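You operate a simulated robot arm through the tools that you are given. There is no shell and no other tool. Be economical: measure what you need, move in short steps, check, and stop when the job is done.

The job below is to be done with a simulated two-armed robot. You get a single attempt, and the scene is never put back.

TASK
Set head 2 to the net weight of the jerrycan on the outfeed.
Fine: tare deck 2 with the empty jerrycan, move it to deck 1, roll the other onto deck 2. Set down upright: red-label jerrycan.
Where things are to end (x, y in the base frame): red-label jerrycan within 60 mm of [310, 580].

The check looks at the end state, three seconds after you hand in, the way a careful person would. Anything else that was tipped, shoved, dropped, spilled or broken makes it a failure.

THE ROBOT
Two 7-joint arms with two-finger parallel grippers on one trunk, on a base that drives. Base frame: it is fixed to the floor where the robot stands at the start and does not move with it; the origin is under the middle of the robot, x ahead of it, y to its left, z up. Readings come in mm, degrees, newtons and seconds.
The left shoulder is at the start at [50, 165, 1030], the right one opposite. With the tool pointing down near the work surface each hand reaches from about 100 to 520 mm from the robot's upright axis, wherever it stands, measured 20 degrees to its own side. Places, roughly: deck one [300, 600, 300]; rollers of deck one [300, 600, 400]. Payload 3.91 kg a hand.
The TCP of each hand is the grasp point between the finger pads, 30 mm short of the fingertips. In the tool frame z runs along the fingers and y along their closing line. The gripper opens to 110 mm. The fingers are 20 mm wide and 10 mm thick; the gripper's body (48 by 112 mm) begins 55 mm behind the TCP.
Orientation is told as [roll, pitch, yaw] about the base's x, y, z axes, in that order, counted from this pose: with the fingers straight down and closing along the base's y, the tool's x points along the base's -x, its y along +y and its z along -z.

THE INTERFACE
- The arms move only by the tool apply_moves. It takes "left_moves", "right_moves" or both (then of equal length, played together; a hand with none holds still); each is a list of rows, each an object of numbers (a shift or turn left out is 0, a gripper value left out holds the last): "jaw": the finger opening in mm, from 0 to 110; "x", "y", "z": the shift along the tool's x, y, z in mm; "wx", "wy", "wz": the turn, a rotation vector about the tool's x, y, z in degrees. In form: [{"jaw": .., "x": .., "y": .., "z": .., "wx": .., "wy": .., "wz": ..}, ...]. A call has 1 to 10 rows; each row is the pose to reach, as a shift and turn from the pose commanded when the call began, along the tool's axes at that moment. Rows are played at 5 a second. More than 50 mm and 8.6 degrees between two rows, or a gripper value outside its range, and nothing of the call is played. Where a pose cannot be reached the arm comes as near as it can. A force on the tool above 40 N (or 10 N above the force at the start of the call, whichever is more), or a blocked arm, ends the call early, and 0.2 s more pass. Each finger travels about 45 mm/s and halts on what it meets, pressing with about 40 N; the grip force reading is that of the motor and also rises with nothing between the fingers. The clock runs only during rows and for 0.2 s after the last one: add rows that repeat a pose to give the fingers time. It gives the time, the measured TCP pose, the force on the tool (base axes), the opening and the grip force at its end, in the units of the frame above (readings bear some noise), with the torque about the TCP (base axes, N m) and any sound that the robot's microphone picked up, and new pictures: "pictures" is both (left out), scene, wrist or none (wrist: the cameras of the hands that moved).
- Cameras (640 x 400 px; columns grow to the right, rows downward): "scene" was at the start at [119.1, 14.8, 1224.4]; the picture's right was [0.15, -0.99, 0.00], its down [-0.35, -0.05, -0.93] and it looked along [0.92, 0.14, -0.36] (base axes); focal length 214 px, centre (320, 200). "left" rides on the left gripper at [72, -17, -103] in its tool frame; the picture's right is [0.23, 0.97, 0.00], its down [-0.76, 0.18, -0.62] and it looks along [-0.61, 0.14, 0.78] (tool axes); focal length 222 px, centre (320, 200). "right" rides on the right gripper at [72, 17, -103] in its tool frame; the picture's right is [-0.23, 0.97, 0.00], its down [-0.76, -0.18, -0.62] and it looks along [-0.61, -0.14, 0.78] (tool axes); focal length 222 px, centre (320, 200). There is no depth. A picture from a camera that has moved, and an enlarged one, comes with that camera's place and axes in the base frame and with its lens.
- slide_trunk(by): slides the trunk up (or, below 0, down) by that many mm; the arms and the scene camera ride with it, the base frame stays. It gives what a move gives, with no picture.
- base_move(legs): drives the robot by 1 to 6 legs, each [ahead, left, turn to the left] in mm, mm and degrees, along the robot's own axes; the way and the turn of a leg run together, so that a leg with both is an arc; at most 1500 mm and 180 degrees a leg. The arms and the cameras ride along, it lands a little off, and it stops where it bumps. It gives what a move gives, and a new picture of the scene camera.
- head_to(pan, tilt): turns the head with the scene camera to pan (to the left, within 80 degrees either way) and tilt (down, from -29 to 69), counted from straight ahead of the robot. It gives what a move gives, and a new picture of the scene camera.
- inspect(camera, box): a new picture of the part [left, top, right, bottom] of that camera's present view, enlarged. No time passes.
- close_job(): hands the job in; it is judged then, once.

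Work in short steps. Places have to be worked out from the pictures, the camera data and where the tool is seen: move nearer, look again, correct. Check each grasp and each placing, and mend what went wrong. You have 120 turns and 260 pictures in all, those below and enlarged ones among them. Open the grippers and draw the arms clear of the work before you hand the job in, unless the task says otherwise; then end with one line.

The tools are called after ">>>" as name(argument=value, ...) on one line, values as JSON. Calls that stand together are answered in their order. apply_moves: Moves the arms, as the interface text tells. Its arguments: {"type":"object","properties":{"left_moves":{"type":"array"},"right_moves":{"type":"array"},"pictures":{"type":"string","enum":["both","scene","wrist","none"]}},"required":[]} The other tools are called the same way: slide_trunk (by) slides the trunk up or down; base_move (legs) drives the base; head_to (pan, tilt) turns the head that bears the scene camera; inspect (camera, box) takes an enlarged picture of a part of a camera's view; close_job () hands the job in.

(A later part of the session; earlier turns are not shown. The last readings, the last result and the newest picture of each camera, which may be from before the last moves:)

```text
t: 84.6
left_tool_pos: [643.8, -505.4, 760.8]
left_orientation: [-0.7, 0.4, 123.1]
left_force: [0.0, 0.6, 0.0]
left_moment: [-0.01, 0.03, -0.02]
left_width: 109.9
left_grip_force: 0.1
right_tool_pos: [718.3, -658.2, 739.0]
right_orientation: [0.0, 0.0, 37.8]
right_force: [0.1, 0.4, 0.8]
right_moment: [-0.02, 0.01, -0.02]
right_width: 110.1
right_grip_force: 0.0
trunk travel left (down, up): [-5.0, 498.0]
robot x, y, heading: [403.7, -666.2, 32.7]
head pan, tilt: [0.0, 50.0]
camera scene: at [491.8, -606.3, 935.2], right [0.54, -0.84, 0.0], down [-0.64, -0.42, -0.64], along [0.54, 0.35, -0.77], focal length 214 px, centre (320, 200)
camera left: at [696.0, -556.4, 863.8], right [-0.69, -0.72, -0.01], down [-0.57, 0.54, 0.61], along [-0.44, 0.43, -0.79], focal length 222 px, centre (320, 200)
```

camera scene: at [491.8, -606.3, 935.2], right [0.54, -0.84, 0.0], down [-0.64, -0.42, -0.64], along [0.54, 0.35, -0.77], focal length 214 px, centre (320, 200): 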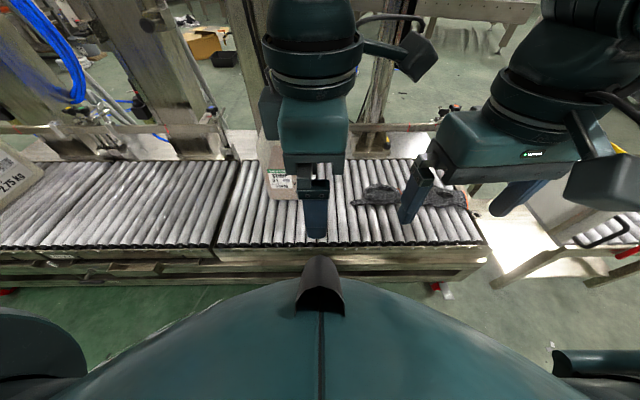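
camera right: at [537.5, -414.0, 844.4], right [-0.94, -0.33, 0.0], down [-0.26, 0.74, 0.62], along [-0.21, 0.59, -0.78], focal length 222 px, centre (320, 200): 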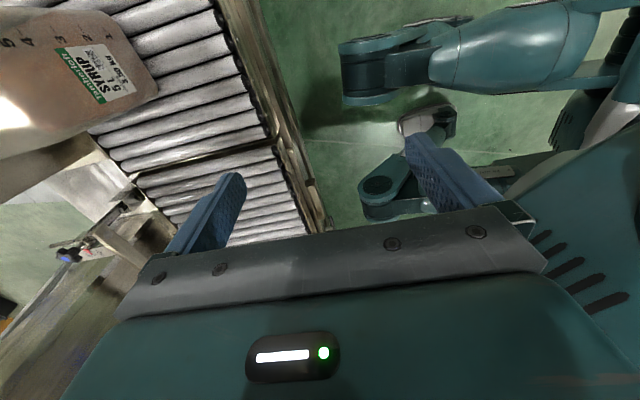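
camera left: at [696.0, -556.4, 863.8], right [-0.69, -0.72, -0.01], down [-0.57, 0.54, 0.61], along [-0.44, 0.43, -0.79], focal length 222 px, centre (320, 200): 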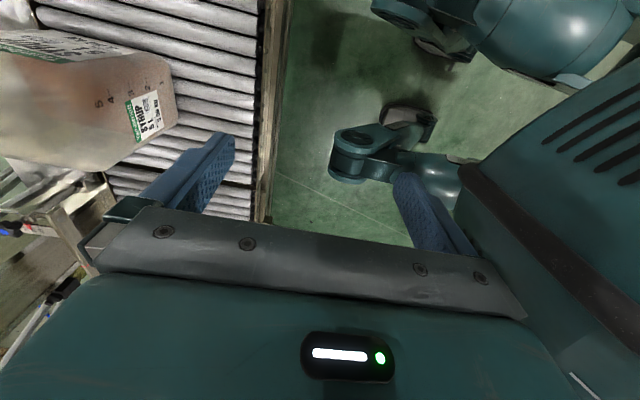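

The green can's right face is at v≈-738 and the glove starts at v≈-878. The slot is adequate. I move the right hand aside, then advance the base.

>>> apply_moves(right_moves=[{"y": -40}, {"y": -80}, {"y": -120}], pictures="none")

>>> base_move(legs=[[75, 0, 0]])

>>> apply_moves(left_moves=[{"y": -45}, {"y": -90}, {"y": -135}, {"y": -180}, {"y": -225}, {"y": -245}], pictures="both")

```text
t: 85.4
left_tool_pos: [644.5, -505.6, 760.0]
left_orientation: [-0.8, 0.4, 122.9]
left_force: [0.0, 1.2, 0.2]
left_moment: [-0.01, -0.01, 0.0]
left_width: 110.3
left_grip_force: 0.1
right_tool_pos: [791.2, -754.6, 739.1]
right_orientation: [0.0, 0.1, 37.9]
right_force: [-0.3, 0.4, 0.1]
right_moment: [0.0, -0.05, 0.01]
right_width: 110.1
right_grip_force: 0.1
trunk travel left (down, up): [-5.0, 498.0]
robot x, y, heading: [405.7, -662.8, 32.6]
head pan, tilt: [0.0, 50.0]
```

```text
t: 86.5
left_tool_pos: [706.7, -465.1, 760.2]
left_orientation: [-0.9, 0.4, 122.8]
left_force: [0.0, 0.0, -0.2]
left_moment: [-0.01, 0.02, -0.01]
left_width: 110.0
left_grip_force: 0.1
right_tool_pos: [853.5, -714.5, 738.9]
right_orientation: [0.0, -0.1, 37.7]
right_force: [-0.2, 0.6, 0.2]
right_moment: [-0.02, -0.04, 0.01]
right_width: 110.0
right_grip_force: 0.1
trunk travel left (down, up): [-5.0, 498.0]
robot x, y, heading: [468.2, -626.2, 32.7]
head pan, tilt: [0.0, 50.0]
camera scene: at [554.3, -566.2, 935.2], right [0.54, -0.84, 0.0], down [-0.64, -0.42, -0.64], along [0.54, 0.35, -0.77], focal length 214 px, centre (320, 200)
```

scene: 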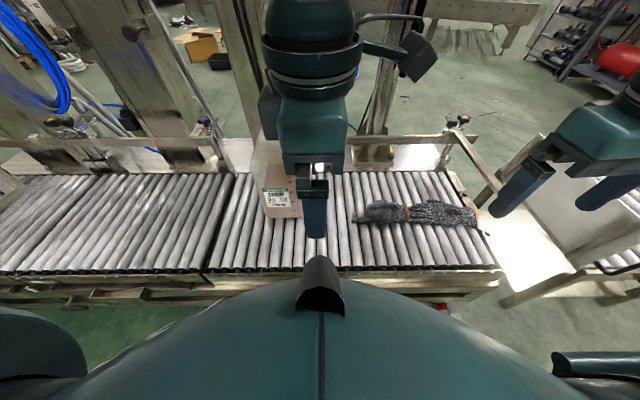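

```text
t: 87.9
left_tool_pos: [912.5, -331.6, 763.0]
left_orientation: [-0.8, 0.4, 122.8]
left_force: [-0.4, 0.3, -0.4]
left_moment: [0.01, -0.02, 0.02]
left_width: 110.1
left_grip_force: 0.0
right_tool_pos: [853.6, -714.5, 739.2]
right_orientation: [0.0, 0.0, 37.7]
right_force: [-0.3, -0.4, 0.8]
right_moment: [0.02, -0.02, 0.02]
right_width: 110.2
right_grip_force: 0.0
trunk travel left (down, up): [-5.0, 498.0]
robot x, y, heading: [467.8, -626.2, 33.0]
head pan, tilt: [0.0, 50.0]
camera scene: at [554.3, -566.2, 935.2], right [0.54, -0.84, 0.0], down [-0.64, -0.42, -0.64], along [0.54, 0.35, -0.77], focal length 214 px, centre (320, 200)
camera left: at [964.2, -382.9, 866.5], right [-0.69, -0.72, -0.01], down [-0.57, 0.54, 0.62], along [-0.44, 0.43, -0.79], focal length 222 px, centre (320, 200)
```

scene: 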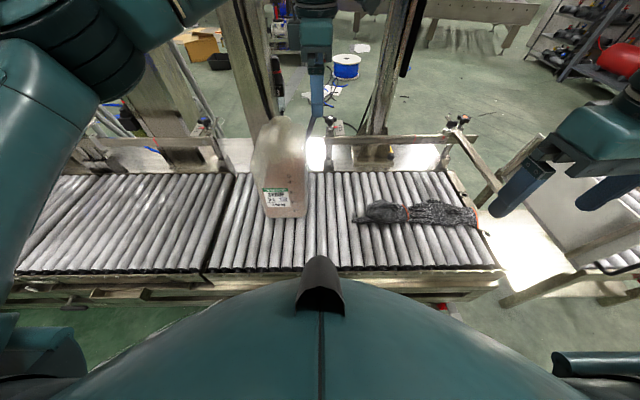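
left: 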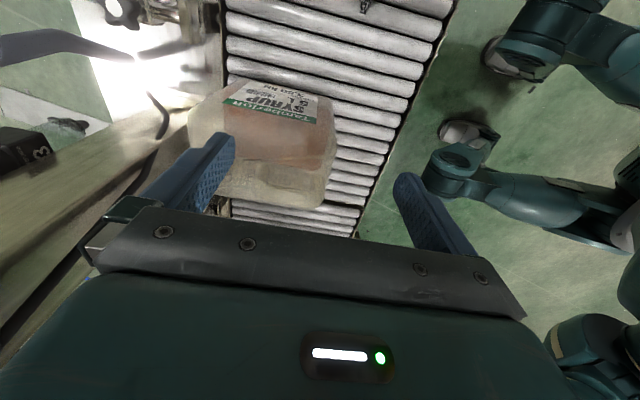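

The hand sits at u≈585, v≈-775, right of the can. I shift 8 mm farther right and lower to near working height.

>>> apply_moves(left_moves=[{"x": 8, "z": 30}, {"x": 8, "z": 75}, {"x": 8, "z": 120}, {"x": 8, "z": 165}, {"x": 8, "z": 200}, {"x": 8, "z": 230}], pictures="both")

>>> inspect(camera="scene", box=[230, 80, 390, 230])

```text
t: 89.3
left_tool_pos: [919.9, -338.4, 534.0]
left_orientation: [-0.8, 0.6, 122.9]
left_force: [-0.7, -0.4, 0.6]
left_moment: [-0.01, 0.04, 0.0]
left_width: 110.0
left_grip_force: 0.1
right_tool_pos: [853.3, -712.7, 738.4]
right_orientation: [0.1, 0.0, 37.7]
right_force: [-0.4, 0.9, 0.4]
right_moment: [-0.01, -0.02, 0.01]
right_width: 109.7
right_grip_force: 0.1
trunk travel left (down, up): [-5.0, 498.0]
robot x, y, heading: [467.4, -623.8, 33.1]
head pan, tilt: [0.0, 50.0]
camera scene: at [554.3, -566.2, 935.3], right [0.54, -0.84, 0.0], down [-0.64, -0.42, -0.64], along [0.54, 0.35, -0.77], focal length 214 px, centre (320, 200)
camera left: at [971.5, -390.3, 637.4], right [-0.69, -0.72, -0.01], down [-0.57, 0.54, 0.61], along [-0.44, 0.43, -0.79], focal length 222 px, centre (320, 200)
```

scene: 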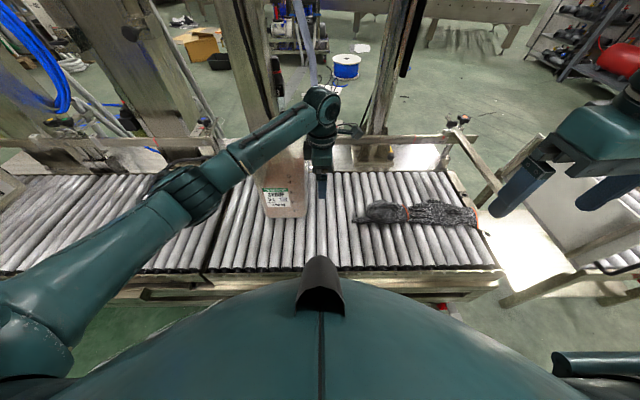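
left: 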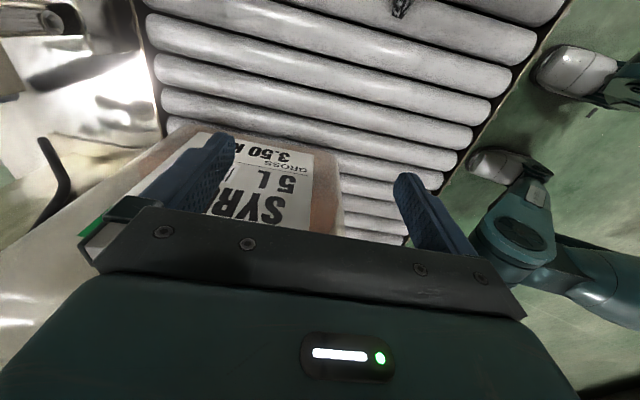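

```text
2.67 times, centred on (310, 155) of scene
camera zoom: at [554.3, -566.2, 935.3], right [0.54, -0.84, 0.0], down [-0.64, -0.42, -0.64], along [0.54, 0.35, -0.77], focal length 572 px, centre (347, 320)
```

zoom: 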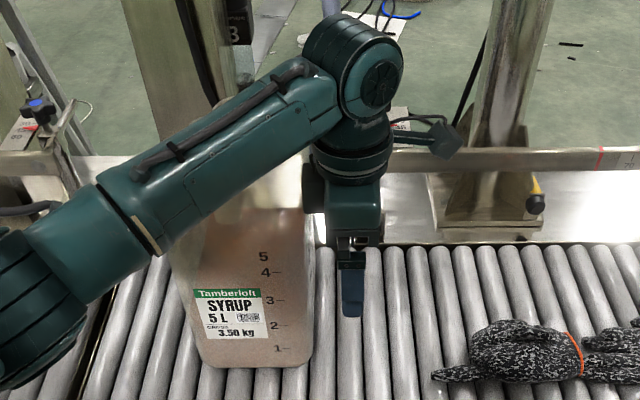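

The forearm passes over the can with the wrist high, so I won't go much lower. I lean the fingertips 15° toward the can so they touch first, low on the side, at TCP z≈500.

>>> apply_moves(left_moves=[{"wy": -5, "z": 12}, {"wy": -10, "z": 24}, {"wy": -15, "z": 34}, {"wy": -15, "z": 34}], pictures="both")

>>> inspect(camera="scene", box=[230, 80, 390, 230])

```text
t: 90.3
left_tool_pos: [921.1, -337.6, 498.9]
left_orientation: [-0.8, -14.6, 123.1]
left_force: [0.9, 0.0, -0.4]
left_moment: [-0.02, 0.01, -0.04]
left_width: 110.1
left_grip_force: 0.1
right_tool_pos: [853.4, -713.8, 740.3]
right_orientation: [0.1, 0.0, 37.6]
right_force: [0.3, -0.4, 0.4]
right_moment: [-0.01, 0.02, 0.0]
right_width: 110.1
right_grip_force: 0.0
trunk travel left (down, up): [-5.0, 498.0]
robot x, y, heading: [465.5, -624.4, 33.1]
head pan, tilt: [0.0, 50.0]
camera scene: at [554.4, -566.2, 935.2], right [0.54, -0.84, 0.0], down [-0.64, -0.42, -0.64], along [0.54, 0.35, -0.77], focal length 214 px, centre (320, 200)
camera left: at [985.8, -409.4, 580.9], right [-0.7, -0.71, -0.07], down [-0.47, 0.38, 0.79], along [-0.54, 0.59, -0.61], focal length 222 px, centre (320, 200)
```

scene: 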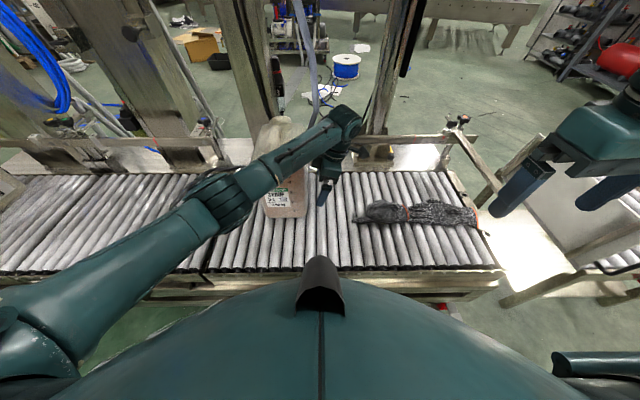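
left: 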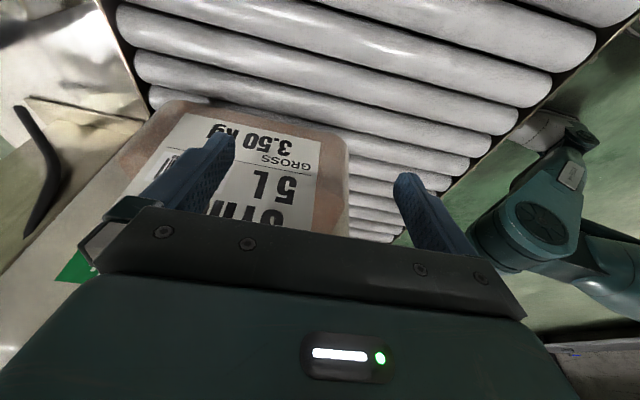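

```text
2.67 times, centred on (310, 155) of scene
camera zoom: at [554.4, -566.2, 935.2], right [0.54, -0.84, 0.0], down [-0.64, -0.42, -0.64], along [0.54, 0.35, -0.77], focal length 572 px, centre (347, 320)
```

zoom: 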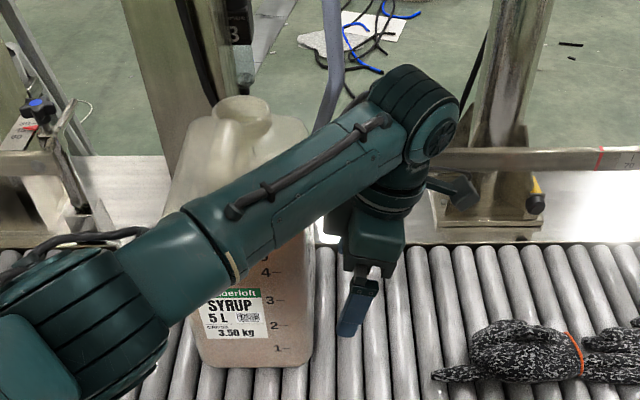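

Only the rear finger would face the can; I move the hand 38 mm farther forward so both fingers straddle its centre.

>>> apply_moves(left_moves=[{"y": -20}, {"y": -38}, {"y": -38}], pictures="wrist")

```text
t: 91.1
left_tool_pos: [952.6, -316.5, 500.5]
left_orientation: [-0.8, -14.6, 123.0]
left_force: [0.1, 0.4, 0.1]
left_moment: [0.01, 0.0, -0.03]
left_width: 110.0
left_grip_force: 0.0
right_tool_pos: [853.7, -714.8, 739.8]
right_orientation: [0.1, 0.1, 37.6]
right_force: [0.7, -0.1, 0.1]
right_moment: [-0.01, 0.0, -0.02]
right_width: 110.3
right_grip_force: 0.1
trunk travel left (down, up): [-5.0, 498.0]
robot x, y, heading: [468.3, -623.2, 32.8]
head pan, tilt: [0.0, 50.0]
camera left: at [1018.0, -389.3, 581.5], right [-0.7, -0.71, -0.07], down [-0.47, 0.39, 0.79], along [-0.54, 0.59, -0.61], focal length 222 px, centre (320, 200)
```

left: 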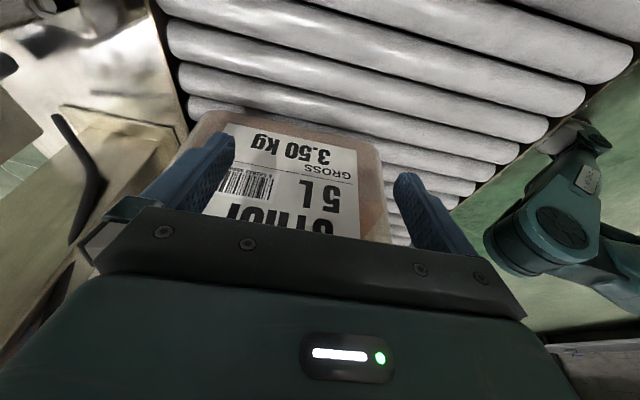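

Both fingers now span the can's side (u≈627). I narrow to 90 mm and push slowly to the left to make contact and see how it rolls.

>>> apply_moves(left_moves=[{"jaw": 90, "x": -9.7, "z": 2.6}, {"x": -19.3, "z": 5.2}, {"x": -27, "z": 7.2}, {"x": -34.8, "z": 9.3}, {"x": -42.5, "z": 11.4}, {"x": -50.2, "z": 13.5}, {"x": -58, "z": 15.5}], pictures="both")

>>> inspect(camera="scene", box=[230, 80, 390, 230])

```text
t: 92.7
left_tool_pos: [919.3, -267.4, 500.5]
left_orientation: [-0.9, -14.6, 123.1]
left_force: [0.3, -0.6, 0.3]
left_moment: [0.01, -0.03, -0.01]
left_width: 89.9
left_grip_force: 0.0
right_tool_pos: [854.2, -714.8, 738.7]
right_orientation: [0.0, 0.0, 37.9]
right_force: [0.1, -0.3, -0.4]
right_moment: [0.01, 0.01, -0.04]
right_width: 110.1
right_grip_force: 0.0
trunk travel left (down, up): [-5.0, 498.0]
robot x, y, heading: [467.3, -626.2, 32.9]
head pan, tilt: [0.0, 50.0]
camera scene: at [554.4, -566.2, 935.2], right [0.54, -0.84, 0.0], down [-0.64, -0.42, -0.64], along [0.54, 0.35, -0.77], focal length 214 px, centre (320, 200)
camera left: at [985.2, -338.7, 581.5], right [-0.7, -0.71, -0.07], down [-0.47, 0.38, 0.79], along [-0.54, 0.59, -0.61], focal length 222 px, centre (320, 200)
```

scene: 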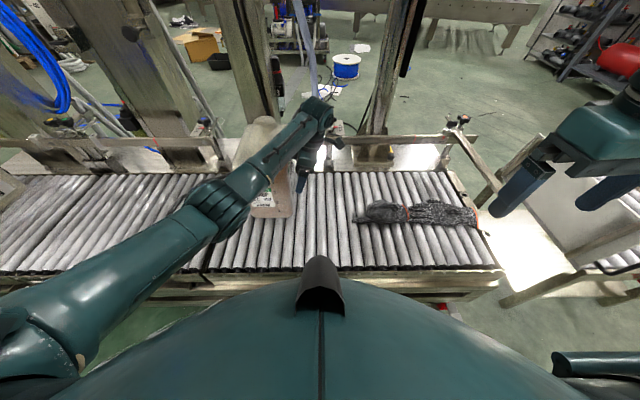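
left: 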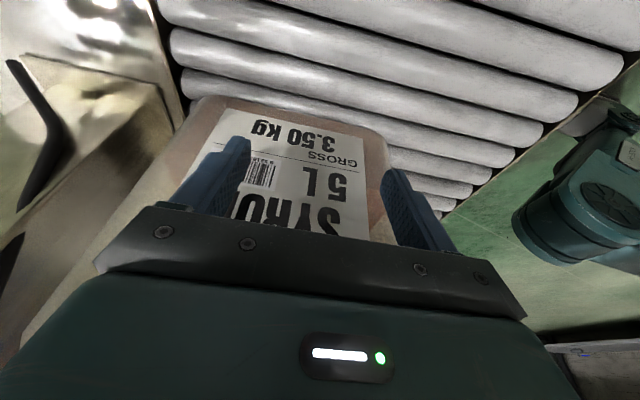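

```text
2.67 times, centred on (310, 155) of scene
camera zoom: at [554.4, -566.2, 935.2], right [0.54, -0.84, 0.0], down [-0.64, -0.42, -0.64], along [0.54, 0.35, -0.77], focal length 572 px, centre (347, 320)
```

zoom: 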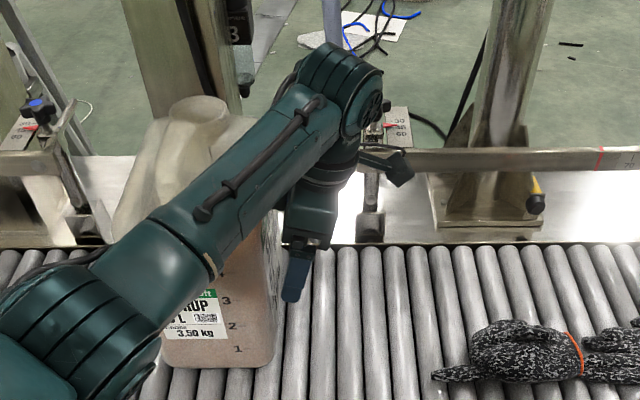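

It rolls easily with negligible force and stays square. I continue with slow pushes.

>>> apply_moves(left_moves=[{"x": -7.7, "z": 2.1}, {"x": -15.4, "z": 4.1}, {"x": -23.2, "z": 6.2}, {"x": -31, "z": 8.3}, {"x": -38.6, "z": 10.4}, {"x": -46.4, "z": 12.4}, {"x": -54, "z": 14.5}, {"x": -61.8, "z": 16.6}, {"x": -69.5, "z": 18.6}, {"x": -75, "z": 20.1}], pictures="both")

```text
t: 94.9
left_tool_pos: [879.1, -201.6, 497.8]
left_orientation: [-0.9, -14.6, 123.2]
left_force: [-0.3, 0.1, -0.5]
left_moment: [-0.01, 0.0, 0.01]
left_width: 89.8
left_grip_force: 0.0
right_tool_pos: [853.3, -713.7, 738.8]
right_orientation: [-0.1, 0.0, 37.7]
right_force: [-0.1, 0.0, -0.9]
right_moment: [0.02, 0.02, 0.01]
right_width: 109.9
right_grip_force: 0.0
trunk travel left (down, up): [-5.0, 498.0]
robot x, y, heading: [467.8, -622.4, 33.0]
head pan, tilt: [0.0, 50.0]
camera scene: at [554.4, -566.2, 935.2], right [0.54, -0.84, 0.0], down [-0.64, -0.42, -0.64], along [0.54, 0.35, -0.77], focal length 214 px, centre (320, 200)
camera left: at [943.3, -273.3, 580.8], right [-0.7, -0.71, -0.07], down [-0.47, 0.38, 0.79], along [-0.54, 0.59, -0.61], focal length 222 px, centre (320, 200)
```

scene: 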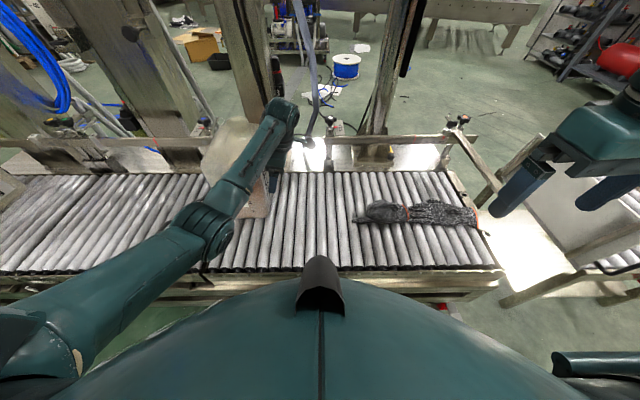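
left: 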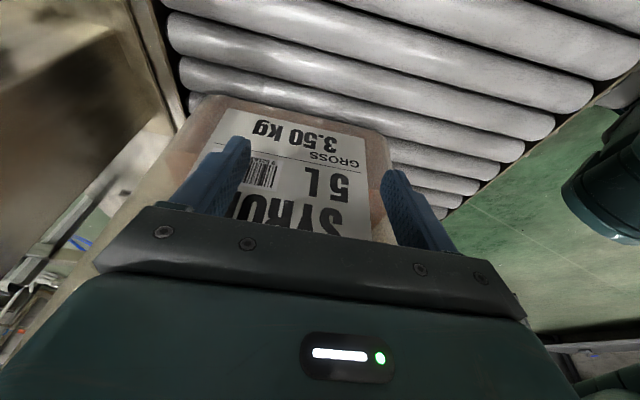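

Steady and square. I continue.

>>> apply_moves(left_moves=[{"x": -8.7, "z": 2.3}, {"x": -17.4, "z": 4.7}, {"x": -26, "z": 7}, {"x": -34.8, "z": 9.3}, {"x": -43.5, "z": 11.6}, {"x": -52, "z": 14}, {"x": -60.9, "z": 16.3}, {"x": -69.5, "z": 18.6}, {"x": -78, "z": 21}, {"x": -85, "z": 22.8}], pictures="both")

```text
t: 97.1
left_tool_pos: [829.2, -126.4, 497.7]
left_orientation: [-0.8, -14.6, 123.2]
left_force: [-0.1, -0.2, 0.3]
left_moment: [-0.01, -0.01, -0.01]
left_width: 90.2
left_grip_force: 0.0
right_tool_pos: [853.3, -714.0, 739.9]
right_orientation: [0.0, 0.0, 37.7]
right_force: [-0.3, 0.3, 0.1]
right_moment: [-0.04, 0.0, -0.01]
right_width: 109.9
right_grip_force: 0.2
trunk travel left (down, up): [-5.0, 498.0]
robot x, y, heading: [465.6, -625.6, 33.0]
head pan, tilt: [0.0, 50.0]
camera scene: at [554.4, -566.2, 935.2], right [0.54, -0.84, 0.0], down [-0.64, -0.42, -0.64], along [0.54, 0.35, -0.77], focal length 214 px, centre (320, 200)
camera left: at [895.3, -199.2, 579.8], right [-0.7, -0.71, -0.07], down [-0.47, 0.38, 0.79], along [-0.54, 0.59, -0.61], focal length 222 px, centre (320, 200)
```

scene: 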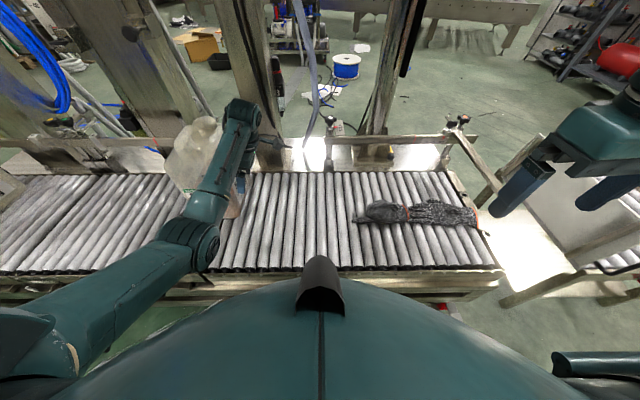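
left: 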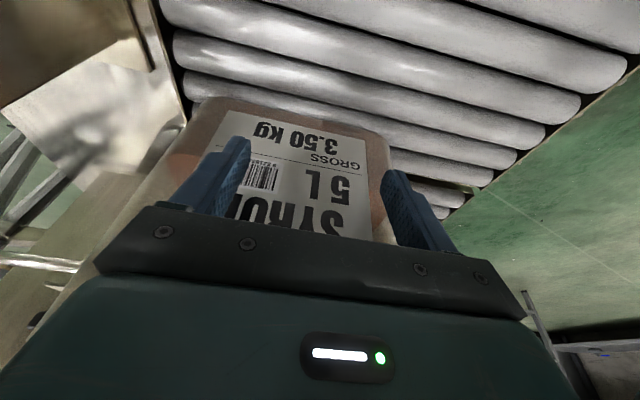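

Continuing left, now about to cross onto deck 2.

>>> apply_moves(left_moves=[{"x": -8.7, "z": 2.3}, {"x": -17.4, "z": 4.7}, {"x": -26, "z": 7}, {"x": -34.8, "z": 9.3}, {"x": -43.5, "z": 11.6}, {"x": -52, "z": 14}, {"x": -60.9, "z": 16.3}, {"x": -69.5, "z": 18.6}, {"x": -78, "z": 21}, {"x": -85, "z": 22.8}], pictures="both")

>>> apply_moves(left_moves=[{"x": -8.7, "z": 2.3}, {"x": -17.4, "z": 4.7}, {"x": -26, "z": 7}, {"x": -34.8, "z": 9.3}, {"x": -43.5, "z": 11.6}, {"x": -52, "z": 14}, {"x": -60.9, "z": 16.3}, {"x": -69.5, "z": 18.6}, {"x": -78, "z": 21}, {"x": -85, "z": 22.8}], pictures="both")

```text
t: 99.3
left_tool_pos: [782.7, -53.7, 498.6]
left_orientation: [-0.8, -14.6, 123.1]
left_force: [-0.3, -1.0, -0.2]
left_moment: [0.0, 0.05, 0.02]
left_width: 90.0
left_grip_force: 0.1
right_tool_pos: [853.3, -714.2, 739.5]
right_orientation: [0.0, 0.1, 37.7]
right_force: [0.4, 0.0, 0.3]
right_moment: [-0.02, 0.05, 0.01]
right_width: 109.8
right_grip_force: 0.0
trunk travel left (down, up): [-5.0, 498.0]
robot x, y, heading: [469.4, -620.8, 33.0]
head pan, tilt: [0.0, 50.0]
camera scene: at [554.4, -566.1, 935.2], right [0.54, -0.84, 0.0], down [-0.64, -0.42, -0.64], along [0.54, 0.35, -0.77], focal length 214 px, centre (320, 200)
camera left: at [847.8, -125.4, 579.5], right [-0.7, -0.71, -0.07], down [-0.47, 0.38, 0.79], along [-0.54, 0.59, -0.61], focal length 222 px, centre (320, 200)
```

scene: 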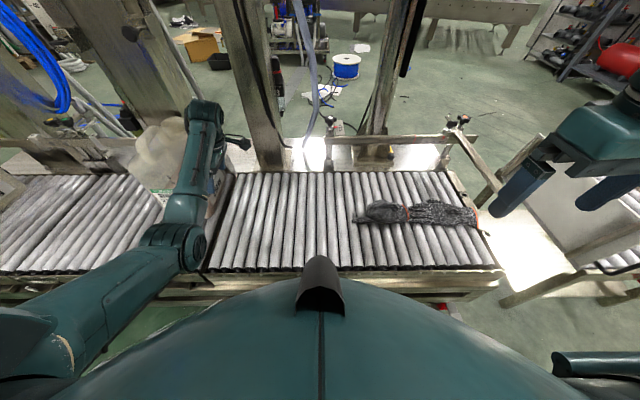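
left: 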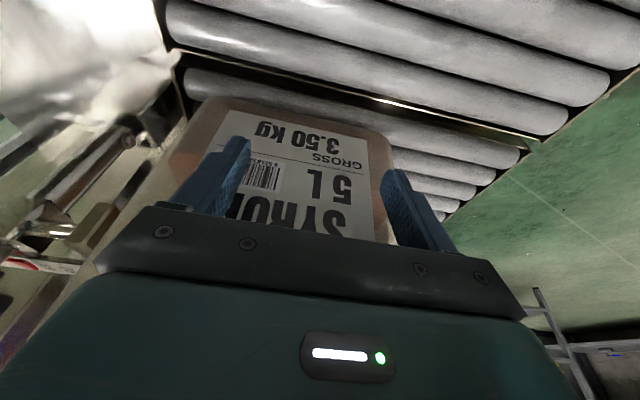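

```text
t: 101.5
left_tool_pos: [734.7, 19.3, 497.0]
left_orientation: [-0.8, -14.7, 123.0]
left_force: [1.2, -0.9, 0.2]
left_moment: [-0.01, 0.01, 0.03]
left_width: 90.1
left_grip_force: 0.1
right_tool_pos: [853.1, -713.2, 738.2]
right_orientation: [0.1, 0.0, 37.7]
right_force: [-0.2, -0.4, -0.3]
right_moment: [0.02, 0.01, -0.01]
right_width: 110.0
right_grip_force: 0.0
trunk travel left (down, up): [-5.0, 498.0]
robot x, y, heading: [469.1, -621.6, 32.8]
head pan, tilt: [0.0, 50.0]
camera scene: at [554.4, -566.2, 935.2], right [0.54, -0.84, 0.0], down [-0.64, -0.42, -0.64], along [0.54, 0.35, -0.77], focal length 214 px, centre (320, 200)
camera left: at [799.8, -52.4, 578.4], right [-0.7, -0.71, -0.07], down [-0.47, 0.39, 0.79], along [-0.54, 0.59, -0.61], focal length 222 px, centre (320, 200)
```

scene: 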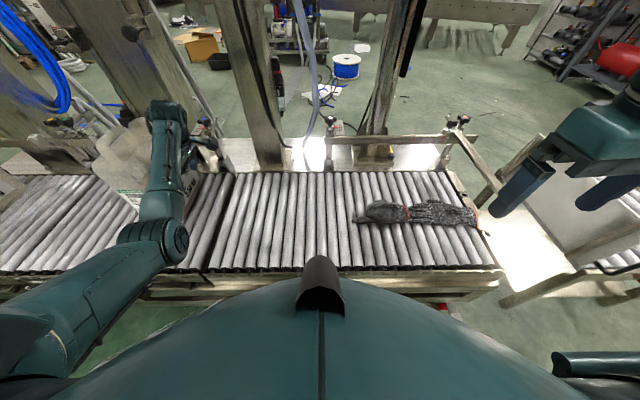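
left: 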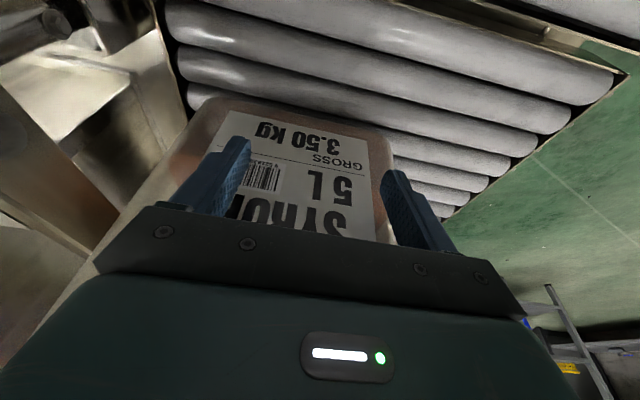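

The can has crossed onto deck 2. I give a last slower 90 mm push to centre it.

>>> apply_moves(left_moves=[{"x": -9.7, "z": 2.6}, {"x": -19.4, "z": 5.2}, {"x": -29, "z": 7.8}, {"x": -38.7, "z": 10.4}, {"x": -48.5, "z": 13}, {"x": -58, "z": 15.5}, {"x": -66, "z": 17.7}, {"x": -73, "z": 19.6}, {"x": -79, "z": 21.2}, {"x": -82, "z": 22}], pictures="wrist")

>>> apply_moves(left_moves=[{"x": 0}, {"x": 10, "z": -2.7}, {"x": 30, "z": -8}], pictures="both")

```text
t: 103.7
left_tool_pos: [689.2, 91.4, 496.6]
left_orientation: [-0.9, -14.6, 123.1]
left_force: [-0.1, 0.3, 0.0]
left_moment: [-0.01, -0.02, 0.01]
left_width: 90.0
left_grip_force: 0.1
right_tool_pos: [853.2, -714.2, 739.0]
right_orientation: [-0.1, 0.0, 37.7]
right_force: [0.4, -0.6, 0.1]
right_moment: [0.01, 0.01, -0.03]
right_width: 109.9
right_grip_force: 0.1
trunk travel left (down, up): [-5.0, 498.0]
robot x, y, heading: [467.6, -627.0, 32.8]
head pan, tilt: [0.0, 50.0]
camera left: at [753.9, 19.6, 578.5], right [-0.7, -0.71, -0.07], down [-0.47, 0.38, 0.79], along [-0.54, 0.59, -0.61], focal length 222 px, centre (320, 200)
```

left: 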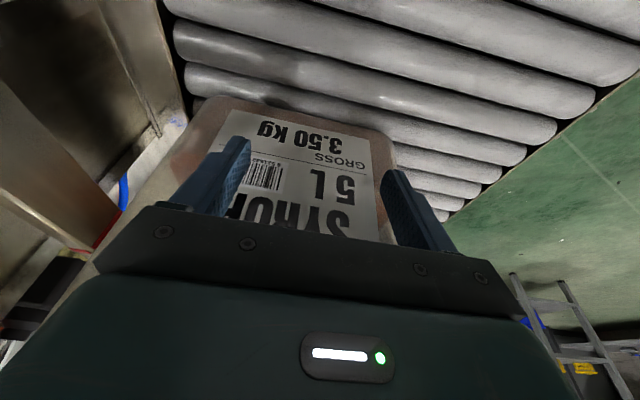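

```text
t: 104.5
left_tool_pos: [705.9, 64.8, 497.6]
left_orientation: [-0.9, -14.7, 123.1]
left_force: [0.7, 0.0, -0.2]
left_moment: [0.04, 0.02, -0.02]
left_width: 90.4
left_grip_force: 0.0
right_tool_pos: [854.3, -714.7, 739.2]
right_orientation: [0.1, 0.0, 37.6]
right_force: [0.5, 0.6, 0.2]
right_moment: [0.02, -0.03, 0.01]
right_width: 109.9
right_grip_force: 0.1
trunk travel left (down, up): [-5.0, 498.0]
robot x, y, heading: [468.4, -623.7, 33.0]
head pan, tilt: [0.0, 50.0]
camera scene: at [554.3, -566.2, 935.2], right [0.54, -0.84, 0.0], down [-0.64, -0.42, -0.64], along [0.54, 0.35, -0.77], focal length 214 px, centre (320, 200)
camera left: at [770.9, -6.8, 578.8], right [-0.7, -0.71, -0.07], down [-0.47, 0.38, 0.79], along [-0.54, 0.59, -0.61], focal length 222 px, centre (320, 200)
```

scene: 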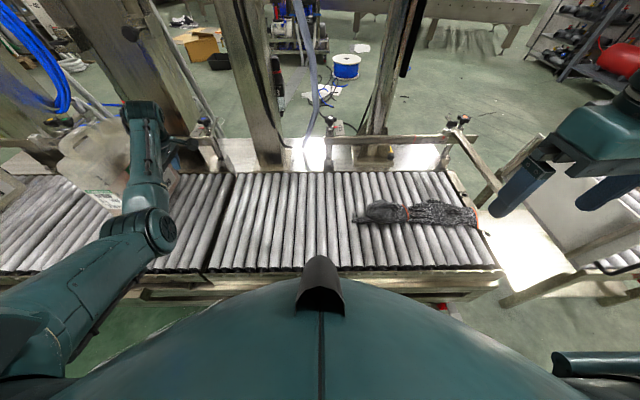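
left: 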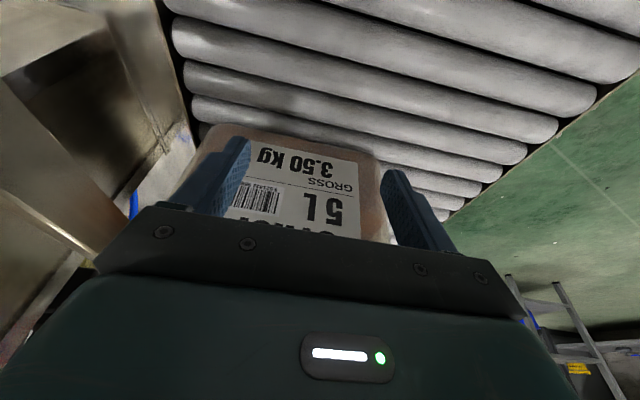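

The can is at rest on deck 2. I move the hand right, then straight up and back.

>>> apply_moves(left_moves=[{"x": 20, "z": -5}, {"x": 38.6, "z": -10.4}, {"x": 27, "z": -53}, {"x": 15.6, "z": -96}, {"x": 4, "z": -139}, {"x": -7, "z": -182}, {"x": -19, "z": -225}, {"x": -19, "z": -225, "y": 45}, {"x": -19, "z": -225, "y": 90}, {"x": -19, "z": -225, "y": 135}], pictures="scene")

```text
t: 106.7
left_tool_pos: [610.7, -41.7, 715.7]
left_orientation: [-0.8, -14.5, 123.0]
left_force: [0.1, 0.3, -1.1]
left_moment: [-0.01, 0.0, 0.01]
left_width: 90.0
left_grip_force: 0.0
right_tool_pos: [853.4, -714.4, 738.7]
right_orientation: [0.1, 0.0, 37.7]
right_force: [0.5, -0.4, 0.3]
right_moment: [-0.02, 0.02, -0.01]
right_width: 109.8
right_grip_force: 0.1
trunk travel left (down, up): [-5.0, 498.0]
robot x, y, heading: [469.6, -624.5, 32.8]
head pan, tilt: [0.0, 50.0]
camera scene: at [554.4, -566.1, 935.2], right [0.54, -0.84, 0.0], down [-0.64, -0.42, -0.64], along [0.54, 0.35, -0.77], focal length 214 px, centre (320, 200)
```

scene: 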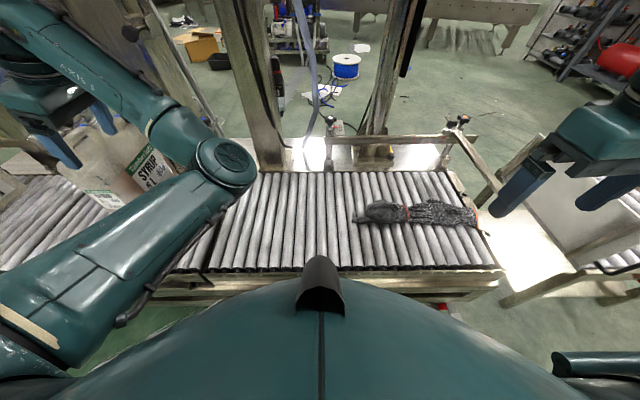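

Now I untilt and unyaw the left hand while retracting it.

>>> apply_moves(left_moves=[{"wy": 7.5, "y": 30}, {"wy": 15, "y": 70}, {"wy": 15, "y": 110}], pictures="none")

>>> apply_moves(left_moves=[{"wz": 8.5}, {"wz": 17}, {"wz": 25.5}, {"wz": 34}, {"wz": 42.5}, {"wz": 51}, {"wz": 59.5}, {"wz": 68}, {"wz": 76.5}, {"wz": 85}], pictures="none")

>>> base_move(legs=[[-250, 0, 0]])

>>> slide_trunk(by=400)

>>> head_to(pan=10, tilt=10)

```text
t: 107.5
left_tool_pos: [516.3, -102.1, 716.1]
left_orientation: [-0.8, 0.5, 122.8]
left_force: [-0.4, 0.1, -0.8]
left_moment: [-0.03, -0.02, 0.02]
left_width: 90.0
left_grip_force: 0.1
right_tool_pos: [853.5, -714.3, 738.4]
right_orientation: [0.0, 0.0, 37.7]
right_force: [0.0, -0.7, -0.2]
right_moment: [-0.03, 0.0, 0.0]
right_width: 110.2
right_grip_force: 0.0
trunk travel left (down, up): [-5.0, 498.0]
robot x, y, heading: [466.8, -626.1, 33.0]
head pan, tilt: [0.0, 50.0]
```

```text
t: 109.7
left_tool_pos: [517.2, -102.6, 717.4]
left_orientation: [-0.5, -0.8, 37.7]
left_force: [-0.5, 0.6, 0.2]
left_moment: [0.01, 0.0, -0.02]
left_width: 89.9
left_grip_force: 0.0
right_tool_pos: [853.7, -713.0, 739.4]
right_orientation: [0.0, 0.0, 37.8]
right_force: [-0.4, 0.6, -0.5]
right_moment: [0.02, 0.01, 0.02]
right_width: 110.0
right_grip_force: 0.0
trunk travel left (down, up): [-5.0, 498.0]
robot x, y, heading: [464.8, -622.5, 32.9]
head pan, tilt: [0.0, 50.0]
```

```text
t: 111.5
left_tool_pos: [308.8, -238.2, 716.4]
left_orientation: [-0.5, -0.7, 38.0]
left_force: [-0.8, -0.3, 0.2]
left_moment: [0.0, -0.05, 0.06]
left_width: 90.1
left_grip_force: 0.1
right_tool_pos: [643.2, -849.6, 738.7]
right_orientation: [0.0, -0.1, 37.7]
right_force: [0.2, 0.4, 0.3]
right_moment: [0.01, 0.0, 0.02]
right_width: 110.2
right_grip_force: 0.0
trunk travel left (down, up): [-5.0, 498.0]
robot x, y, heading: [261.0, -757.1, 32.8]
head pan, tilt: [0.0, 50.0]
camera scene: at [344.5, -701.7, 935.2], right [0.54, -0.84, 0.0], down [-0.64, -0.42, -0.64], along [0.54, 0.35, -0.77], focal length 214 px, centre (320, 200)
```

scene: 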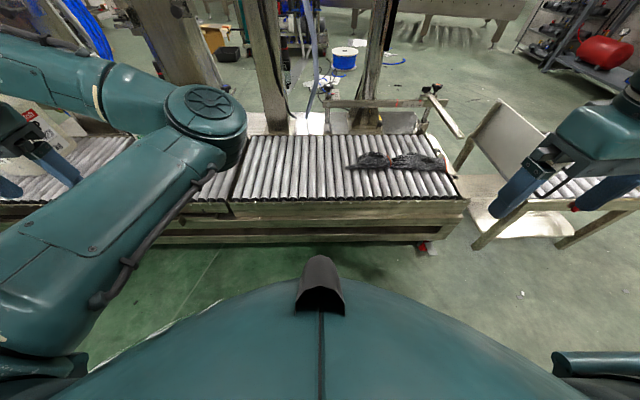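

```text
t: 115.3
left_tool_pos: [307.6, -237.5, 1116.3]
left_orientation: [-0.5, -0.7, 37.8]
left_force: [-0.2, 0.8, -0.1]
left_moment: [0.0, 0.0, -0.02]
left_width: 90.1
left_grip_force: 0.1
right_tool_pos: [643.9, -850.2, 1139.6]
right_orientation: [-0.1, 0.0, 37.7]
right_force: [-0.6, 0.1, -0.1]
right_moment: [0.01, 0.01, 0.0]
right_width: 110.0
right_grip_force: 0.0
trunk travel left (down, up): [-405.0, 98.0]
robot x, y, heading: [256.2, -759.6, 32.8]
head pan, tilt: [0.0, 50.0]
```

```text
t: 116.4
left_tool_pos: [308.1, -237.7, 1116.2]
left_orientation: [-0.4, -0.9, 37.8]
left_force: [-0.2, -0.4, -0.1]
left_moment: [-0.02, -0.02, 0.0]
left_width: 90.0
left_grip_force: 0.2
right_tool_pos: [643.0, -849.3, 1139.0]
right_orientation: [-0.1, 0.1, 37.7]
right_force: [0.1, 1.2, 0.6]
right_moment: [-0.03, 0.02, -0.01]
right_width: 110.0
right_grip_force: 0.1
trunk travel left (down, up): [-405.0, 98.0]
robot x, y, heading: [256.3, -761.7, 32.7]
head pan, tilt: [10.0, 10.0]
camera scene: at [348.0, -680.3, 1397.0], right [0.68, -0.73, 0.0], down [-0.13, -0.12, -0.98], along [0.72, 0.67, -0.17], focal length 214 px, centre (320, 200)
```

scene: 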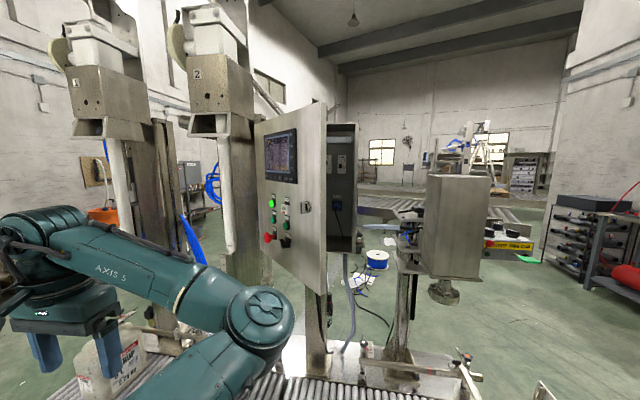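

Now I prepare for the button work: move the left hand back to its front pose and raise the trunk.

>>> apply_moves(left_moves=[{"x": -24, "y": -28, "jaw": 60}, {"x": -49, "y": -56, "jaw": 30}, {"x": -73, "y": -84, "jaw": 0}, {"x": -98, "y": -111}, {"x": -122, "y": -139}, {"x": -146, "y": -167}, {"x": -171, "y": -195}, {"x": -195, "y": -223, "wz": 3}, {"x": -219, "y": -250, "wz": 5}], pictures="none")

>>> slide_trunk(by=85)

>>> apply_moves(left_moves=[{"wy": -8.5}, {"wy": -17}, {"wy": -25.5}, {"wy": -34}, {"wy": -42.5}, {"wy": -51}, {"wy": -59.5}, {"wy": -68}, {"wy": -76.5}, {"wy": -85}], pictures="scene")

```text
t: 118.4
left_tool_pos: [665.5, -270.1, 1123.1]
left_orientation: [-0.4, -0.8, 32.7]
left_force: [0.1, 0.3, 0.2]
left_moment: [0.0, 0.0, -0.03]
left_width: 0.1
left_grip_force: 37.5
left hand out of reach, approached as far as the arm can: row 1, 2, 3, 4, 5, 6, 7, 8, 9
right_tool_pos: [644.0, -850.2, 1138.7]
right_orientation: [0.0, 0.0, 37.7]
right_force: [-0.2, -0.6, -0.3]
right_moment: [0.02, 0.0, -0.02]
right_width: 110.2
right_grip_force: 0.1
trunk travel left (down, up): [-405.0, 98.0]
robot x, y, heading: [256.3, -758.4, 32.8]
head pan, tilt: [10.0, 10.0]
```

```text
t: 119.6
left_tool_pos: [665.3, -270.3, 1208.1]
left_orientation: [-0.3, -0.8, 32.9]
left_force: [0.2, 0.1, 0.0]
left_moment: [0.02, -0.01, -0.02]
left_width: 0.2
left_grip_force: 38.2
right_tool_pos: [644.0, -849.7, 1225.4]
right_orientation: [0.0, -0.1, 37.7]
right_force: [-0.9, 0.3, 0.7]
right_moment: [-0.01, 0.01, 0.03]
right_width: 110.0
right_grip_force: 0.1
trunk travel left (down, up): [-490.0, 13.0]
robot x, y, heading: [258.2, -763.4, 32.7]
head pan, tilt: [10.0, 10.0]
```

```text
t: 121.8
left_tool_pos: [664.7, -270.3, 1208.2]
left_orientation: [-7.2, -85.9, 39.9]
left_force: [0.1, 0.0, 0.4]
left_moment: [0.0, 0.01, -0.01]
left_width: 0.1
left_grip_force: 37.2
left hand out of reach, approached as far as the arm can: row 1
right_tool_pos: [643.3, -849.2, 1225.3]
right_orientation: [0.0, 0.0, 37.6]
right_force: [0.4, 0.2, 1.3]
right_moment: [0.02, -0.01, 0.01]
right_width: 110.1
right_grip_force: 0.0
trunk travel left (down, up): [-490.0, 13.0]
robot x, y, heading: [256.3, -760.2, 32.8]
head pan, tilt: [10.0, 10.0]
camera scene: at [347.7, -680.1, 1482.1], right [0.68, -0.73, 0.0], down [-0.13, -0.12, -0.98], along [0.72, 0.67, -0.17], focal length 214 px, centre (320, 200)
```

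scene: 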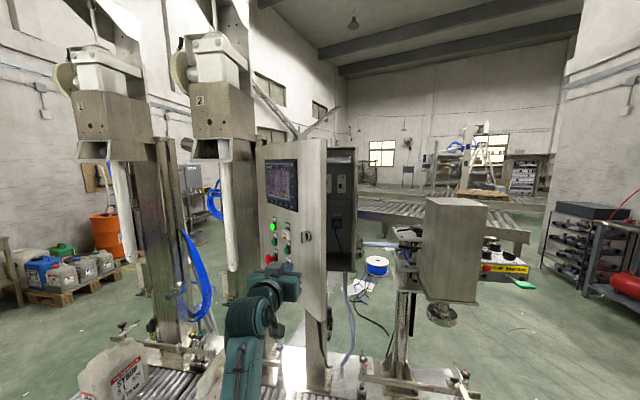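

The hand is somewhat close to the door panel (about 80 mm). I back off 150 mm and finish orienting and retracting the hand.

>>> base_move(legs=[[-150, 0, 0]])

>>> apply_moves(left_moves=[{"wy": -4, "z": -40}, {"wy": -4, "z": -80}, {"wy": -4, "z": -110, "x": -25}, {"wy": -4, "z": -135, "x": -60}, {"wy": -4, "z": -165, "x": -95}, {"wy": -4, "z": -165, "x": -125}], pictures="none")

>>> apply_moves(left_moves=[{"wx": 7}, {"wx": 14}, {"wx": 19.4}], pictures="none")

```text
t: 123.2
left_tool_pos: [539.6, -350.9, 1208.4]
left_orientation: [-6.1, -85.7, 38.8]
left_force: [-1.0, 0.8, -0.5]
left_moment: [-0.02, 0.04, -0.02]
left_width: 0.0
left_grip_force: 37.2
right_tool_pos: [518.8, -930.6, 1224.2]
right_orientation: [-0.1, 0.0, 37.7]
right_force: [-0.8, 0.7, 0.2]
right_moment: [-0.01, 0.01, 0.0]
right_width: 109.9
right_grip_force: 0.0
trunk travel left (down, up): [-490.0, 13.0]
robot x, y, heading: [129.7, -843.4, 32.6]
head pan, tilt: [10.0, 10.0]
camera scene: at [221.9, -761.6, 1482.2], right [0.68, -0.73, 0.0], down [-0.13, -0.12, -0.98], along [0.72, 0.67, -0.17], focal length 214 px, centre (320, 200)
```

scene: 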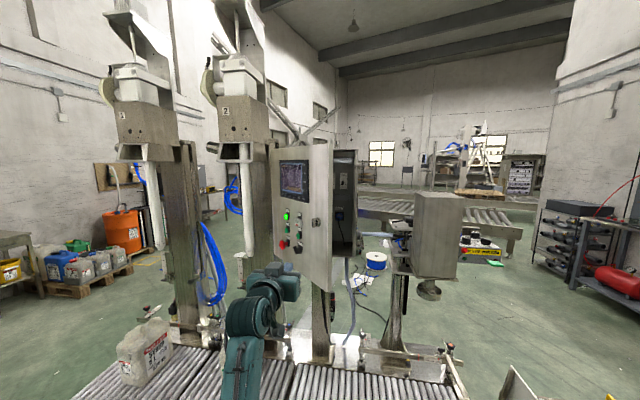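

```text
t: 123.9
left_tool_pos: [463.2, -396.1, 1289.4]
left_orientation: [-180.0, -82.4, -146.8]
left_force: [0.0, 0.3, -0.3]
left_moment: [-0.03, 0.01, -0.01]
left_width: 0.2
left_grip_force: 37.4
right_tool_pos: [518.2, -930.5, 1224.1]
right_orientation: [0.0, -0.1, 37.8]
right_force: [-0.3, -0.7, 0.4]
right_moment: [0.01, 0.02, -0.02]
right_width: 109.9
right_grip_force: 0.0
trunk travel left (down, up): [-490.0, 13.0]
robot x, y, heading: [130.0, -841.4, 32.8]
head pan, tilt: [10.0, 10.0]
stopped in row 3 (left hand): the arm was blocked; the commanded pose is now the measured one
```

```text
t: 124.7
left_tool_pos: [462.8, -395.2, 1288.8]
left_orientation: [161.9, -82.4, -148.3]
left_force: [0.7, 0.1, 0.3]
left_moment: [0.0, -0.01, 0.01]
left_width: 0.0
left_grip_force: 37.4
right_tool_pos: [517.2, -930.3, 1224.9]
right_orientation: [0.0, 0.1, 37.7]
right_force: [-0.3, -0.4, -0.1]
right_moment: [0.01, 0.03, 0.0]
right_width: 110.2
right_grip_force: 0.0
trunk travel left (down, up): [-490.0, 13.0]
robot x, y, heading: [131.8, -838.8, 32.9]
head pan, tilt: [10.0, 10.0]
```

The pose overshot in pitch by 7.6° (tool tilted up) and the arm stalled. I correct that and look.

>>> apply_moves(left_moves=[{"wy": 7.6}, {"wy": 7.6}], pictures="both")

>>> head_to(pan=20, tilt=40)

```text
t: 125.3
left_tool_pos: [463.9, -397.0, 1289.5]
left_orientation: [79.3, -87.5, -65.4]
left_force: [-0.1, -0.9, 0.0]
left_moment: [0.02, 0.03, -0.02]
left_width: 0.0
left_grip_force: 37.9
right_tool_pos: [518.7, -930.8, 1224.7]
right_orientation: [0.0, 0.0, 37.7]
right_force: [0.0, 0.3, 0.3]
right_moment: [0.04, -0.01, 0.03]
right_width: 109.9
right_grip_force: 0.0
trunk travel left (down, up): [-490.0, 13.0]
robot x, y, heading: [133.3, -838.2, 33.1]
head pan, tilt: [10.0, 10.0]
camera scene: at [222.9, -761.3, 1482.1], right [0.68, -0.73, 0.0], down [-0.13, -0.12, -0.98], along [0.72, 0.67, -0.17], focal length 214 px, centre (320, 200)
camera left: at [366.0, -434.8, 1215.4], right [-0.24, 0.95, -0.19], down [-0.63, -0.01, 0.77], along [0.74, 0.3, 0.61], focal length 222 px, centre (320, 200)
```

scene: 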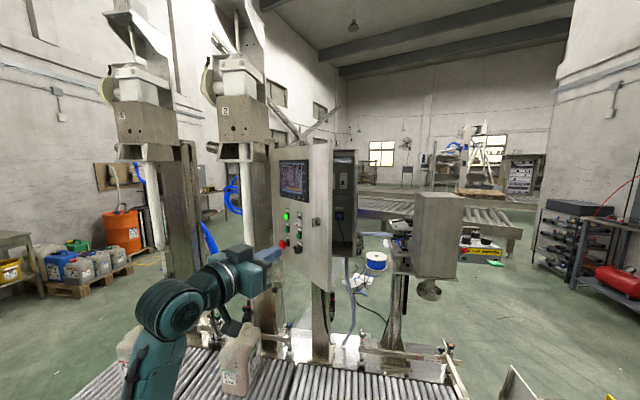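
left: 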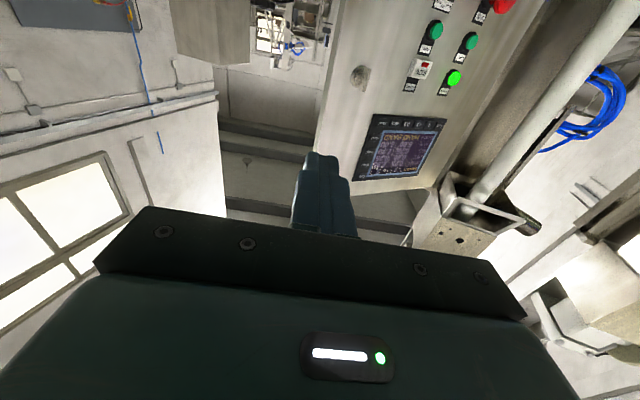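

```text
t: 126.3
left_tool_pos: [463.7, -396.5, 1288.5]
left_orientation: [80.7, -87.6, -66.6]
left_force: [-0.9, 0.7, 0.6]
left_moment: [0.01, 0.01, 0.0]
left_width: 0.0
left_grip_force: 37.7
right_tool_pos: [518.7, -930.7, 1223.8]
right_orientation: [-0.1, 0.0, 37.8]
right_force: [0.1, 0.1, -0.4]
right_moment: [0.0, 0.0, -0.01]
right_width: 110.1
right_grip_force: 0.0
trunk travel left (down, up): [-490.0, 13.0]
robot x, y, heading: [129.4, -839.2, 32.7]
head pan, tilt: [20.0, 40.0]
camera scene: at [206.0, -756.5, 1434.5], right [0.8, -0.6, 0.0], down [-0.39, -0.51, -0.77], along [0.46, 0.61, -0.64], focal length 214 px, centre (320, 200)
```

scene: 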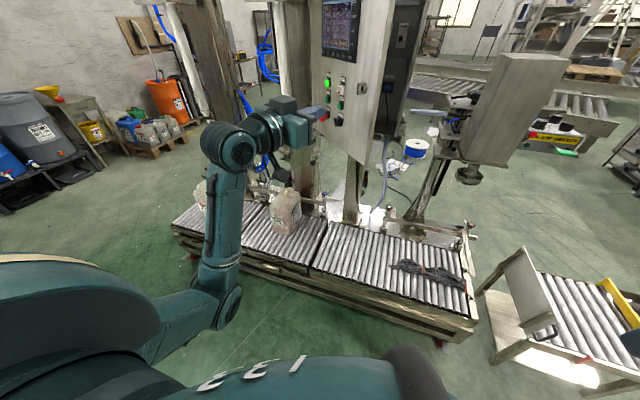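

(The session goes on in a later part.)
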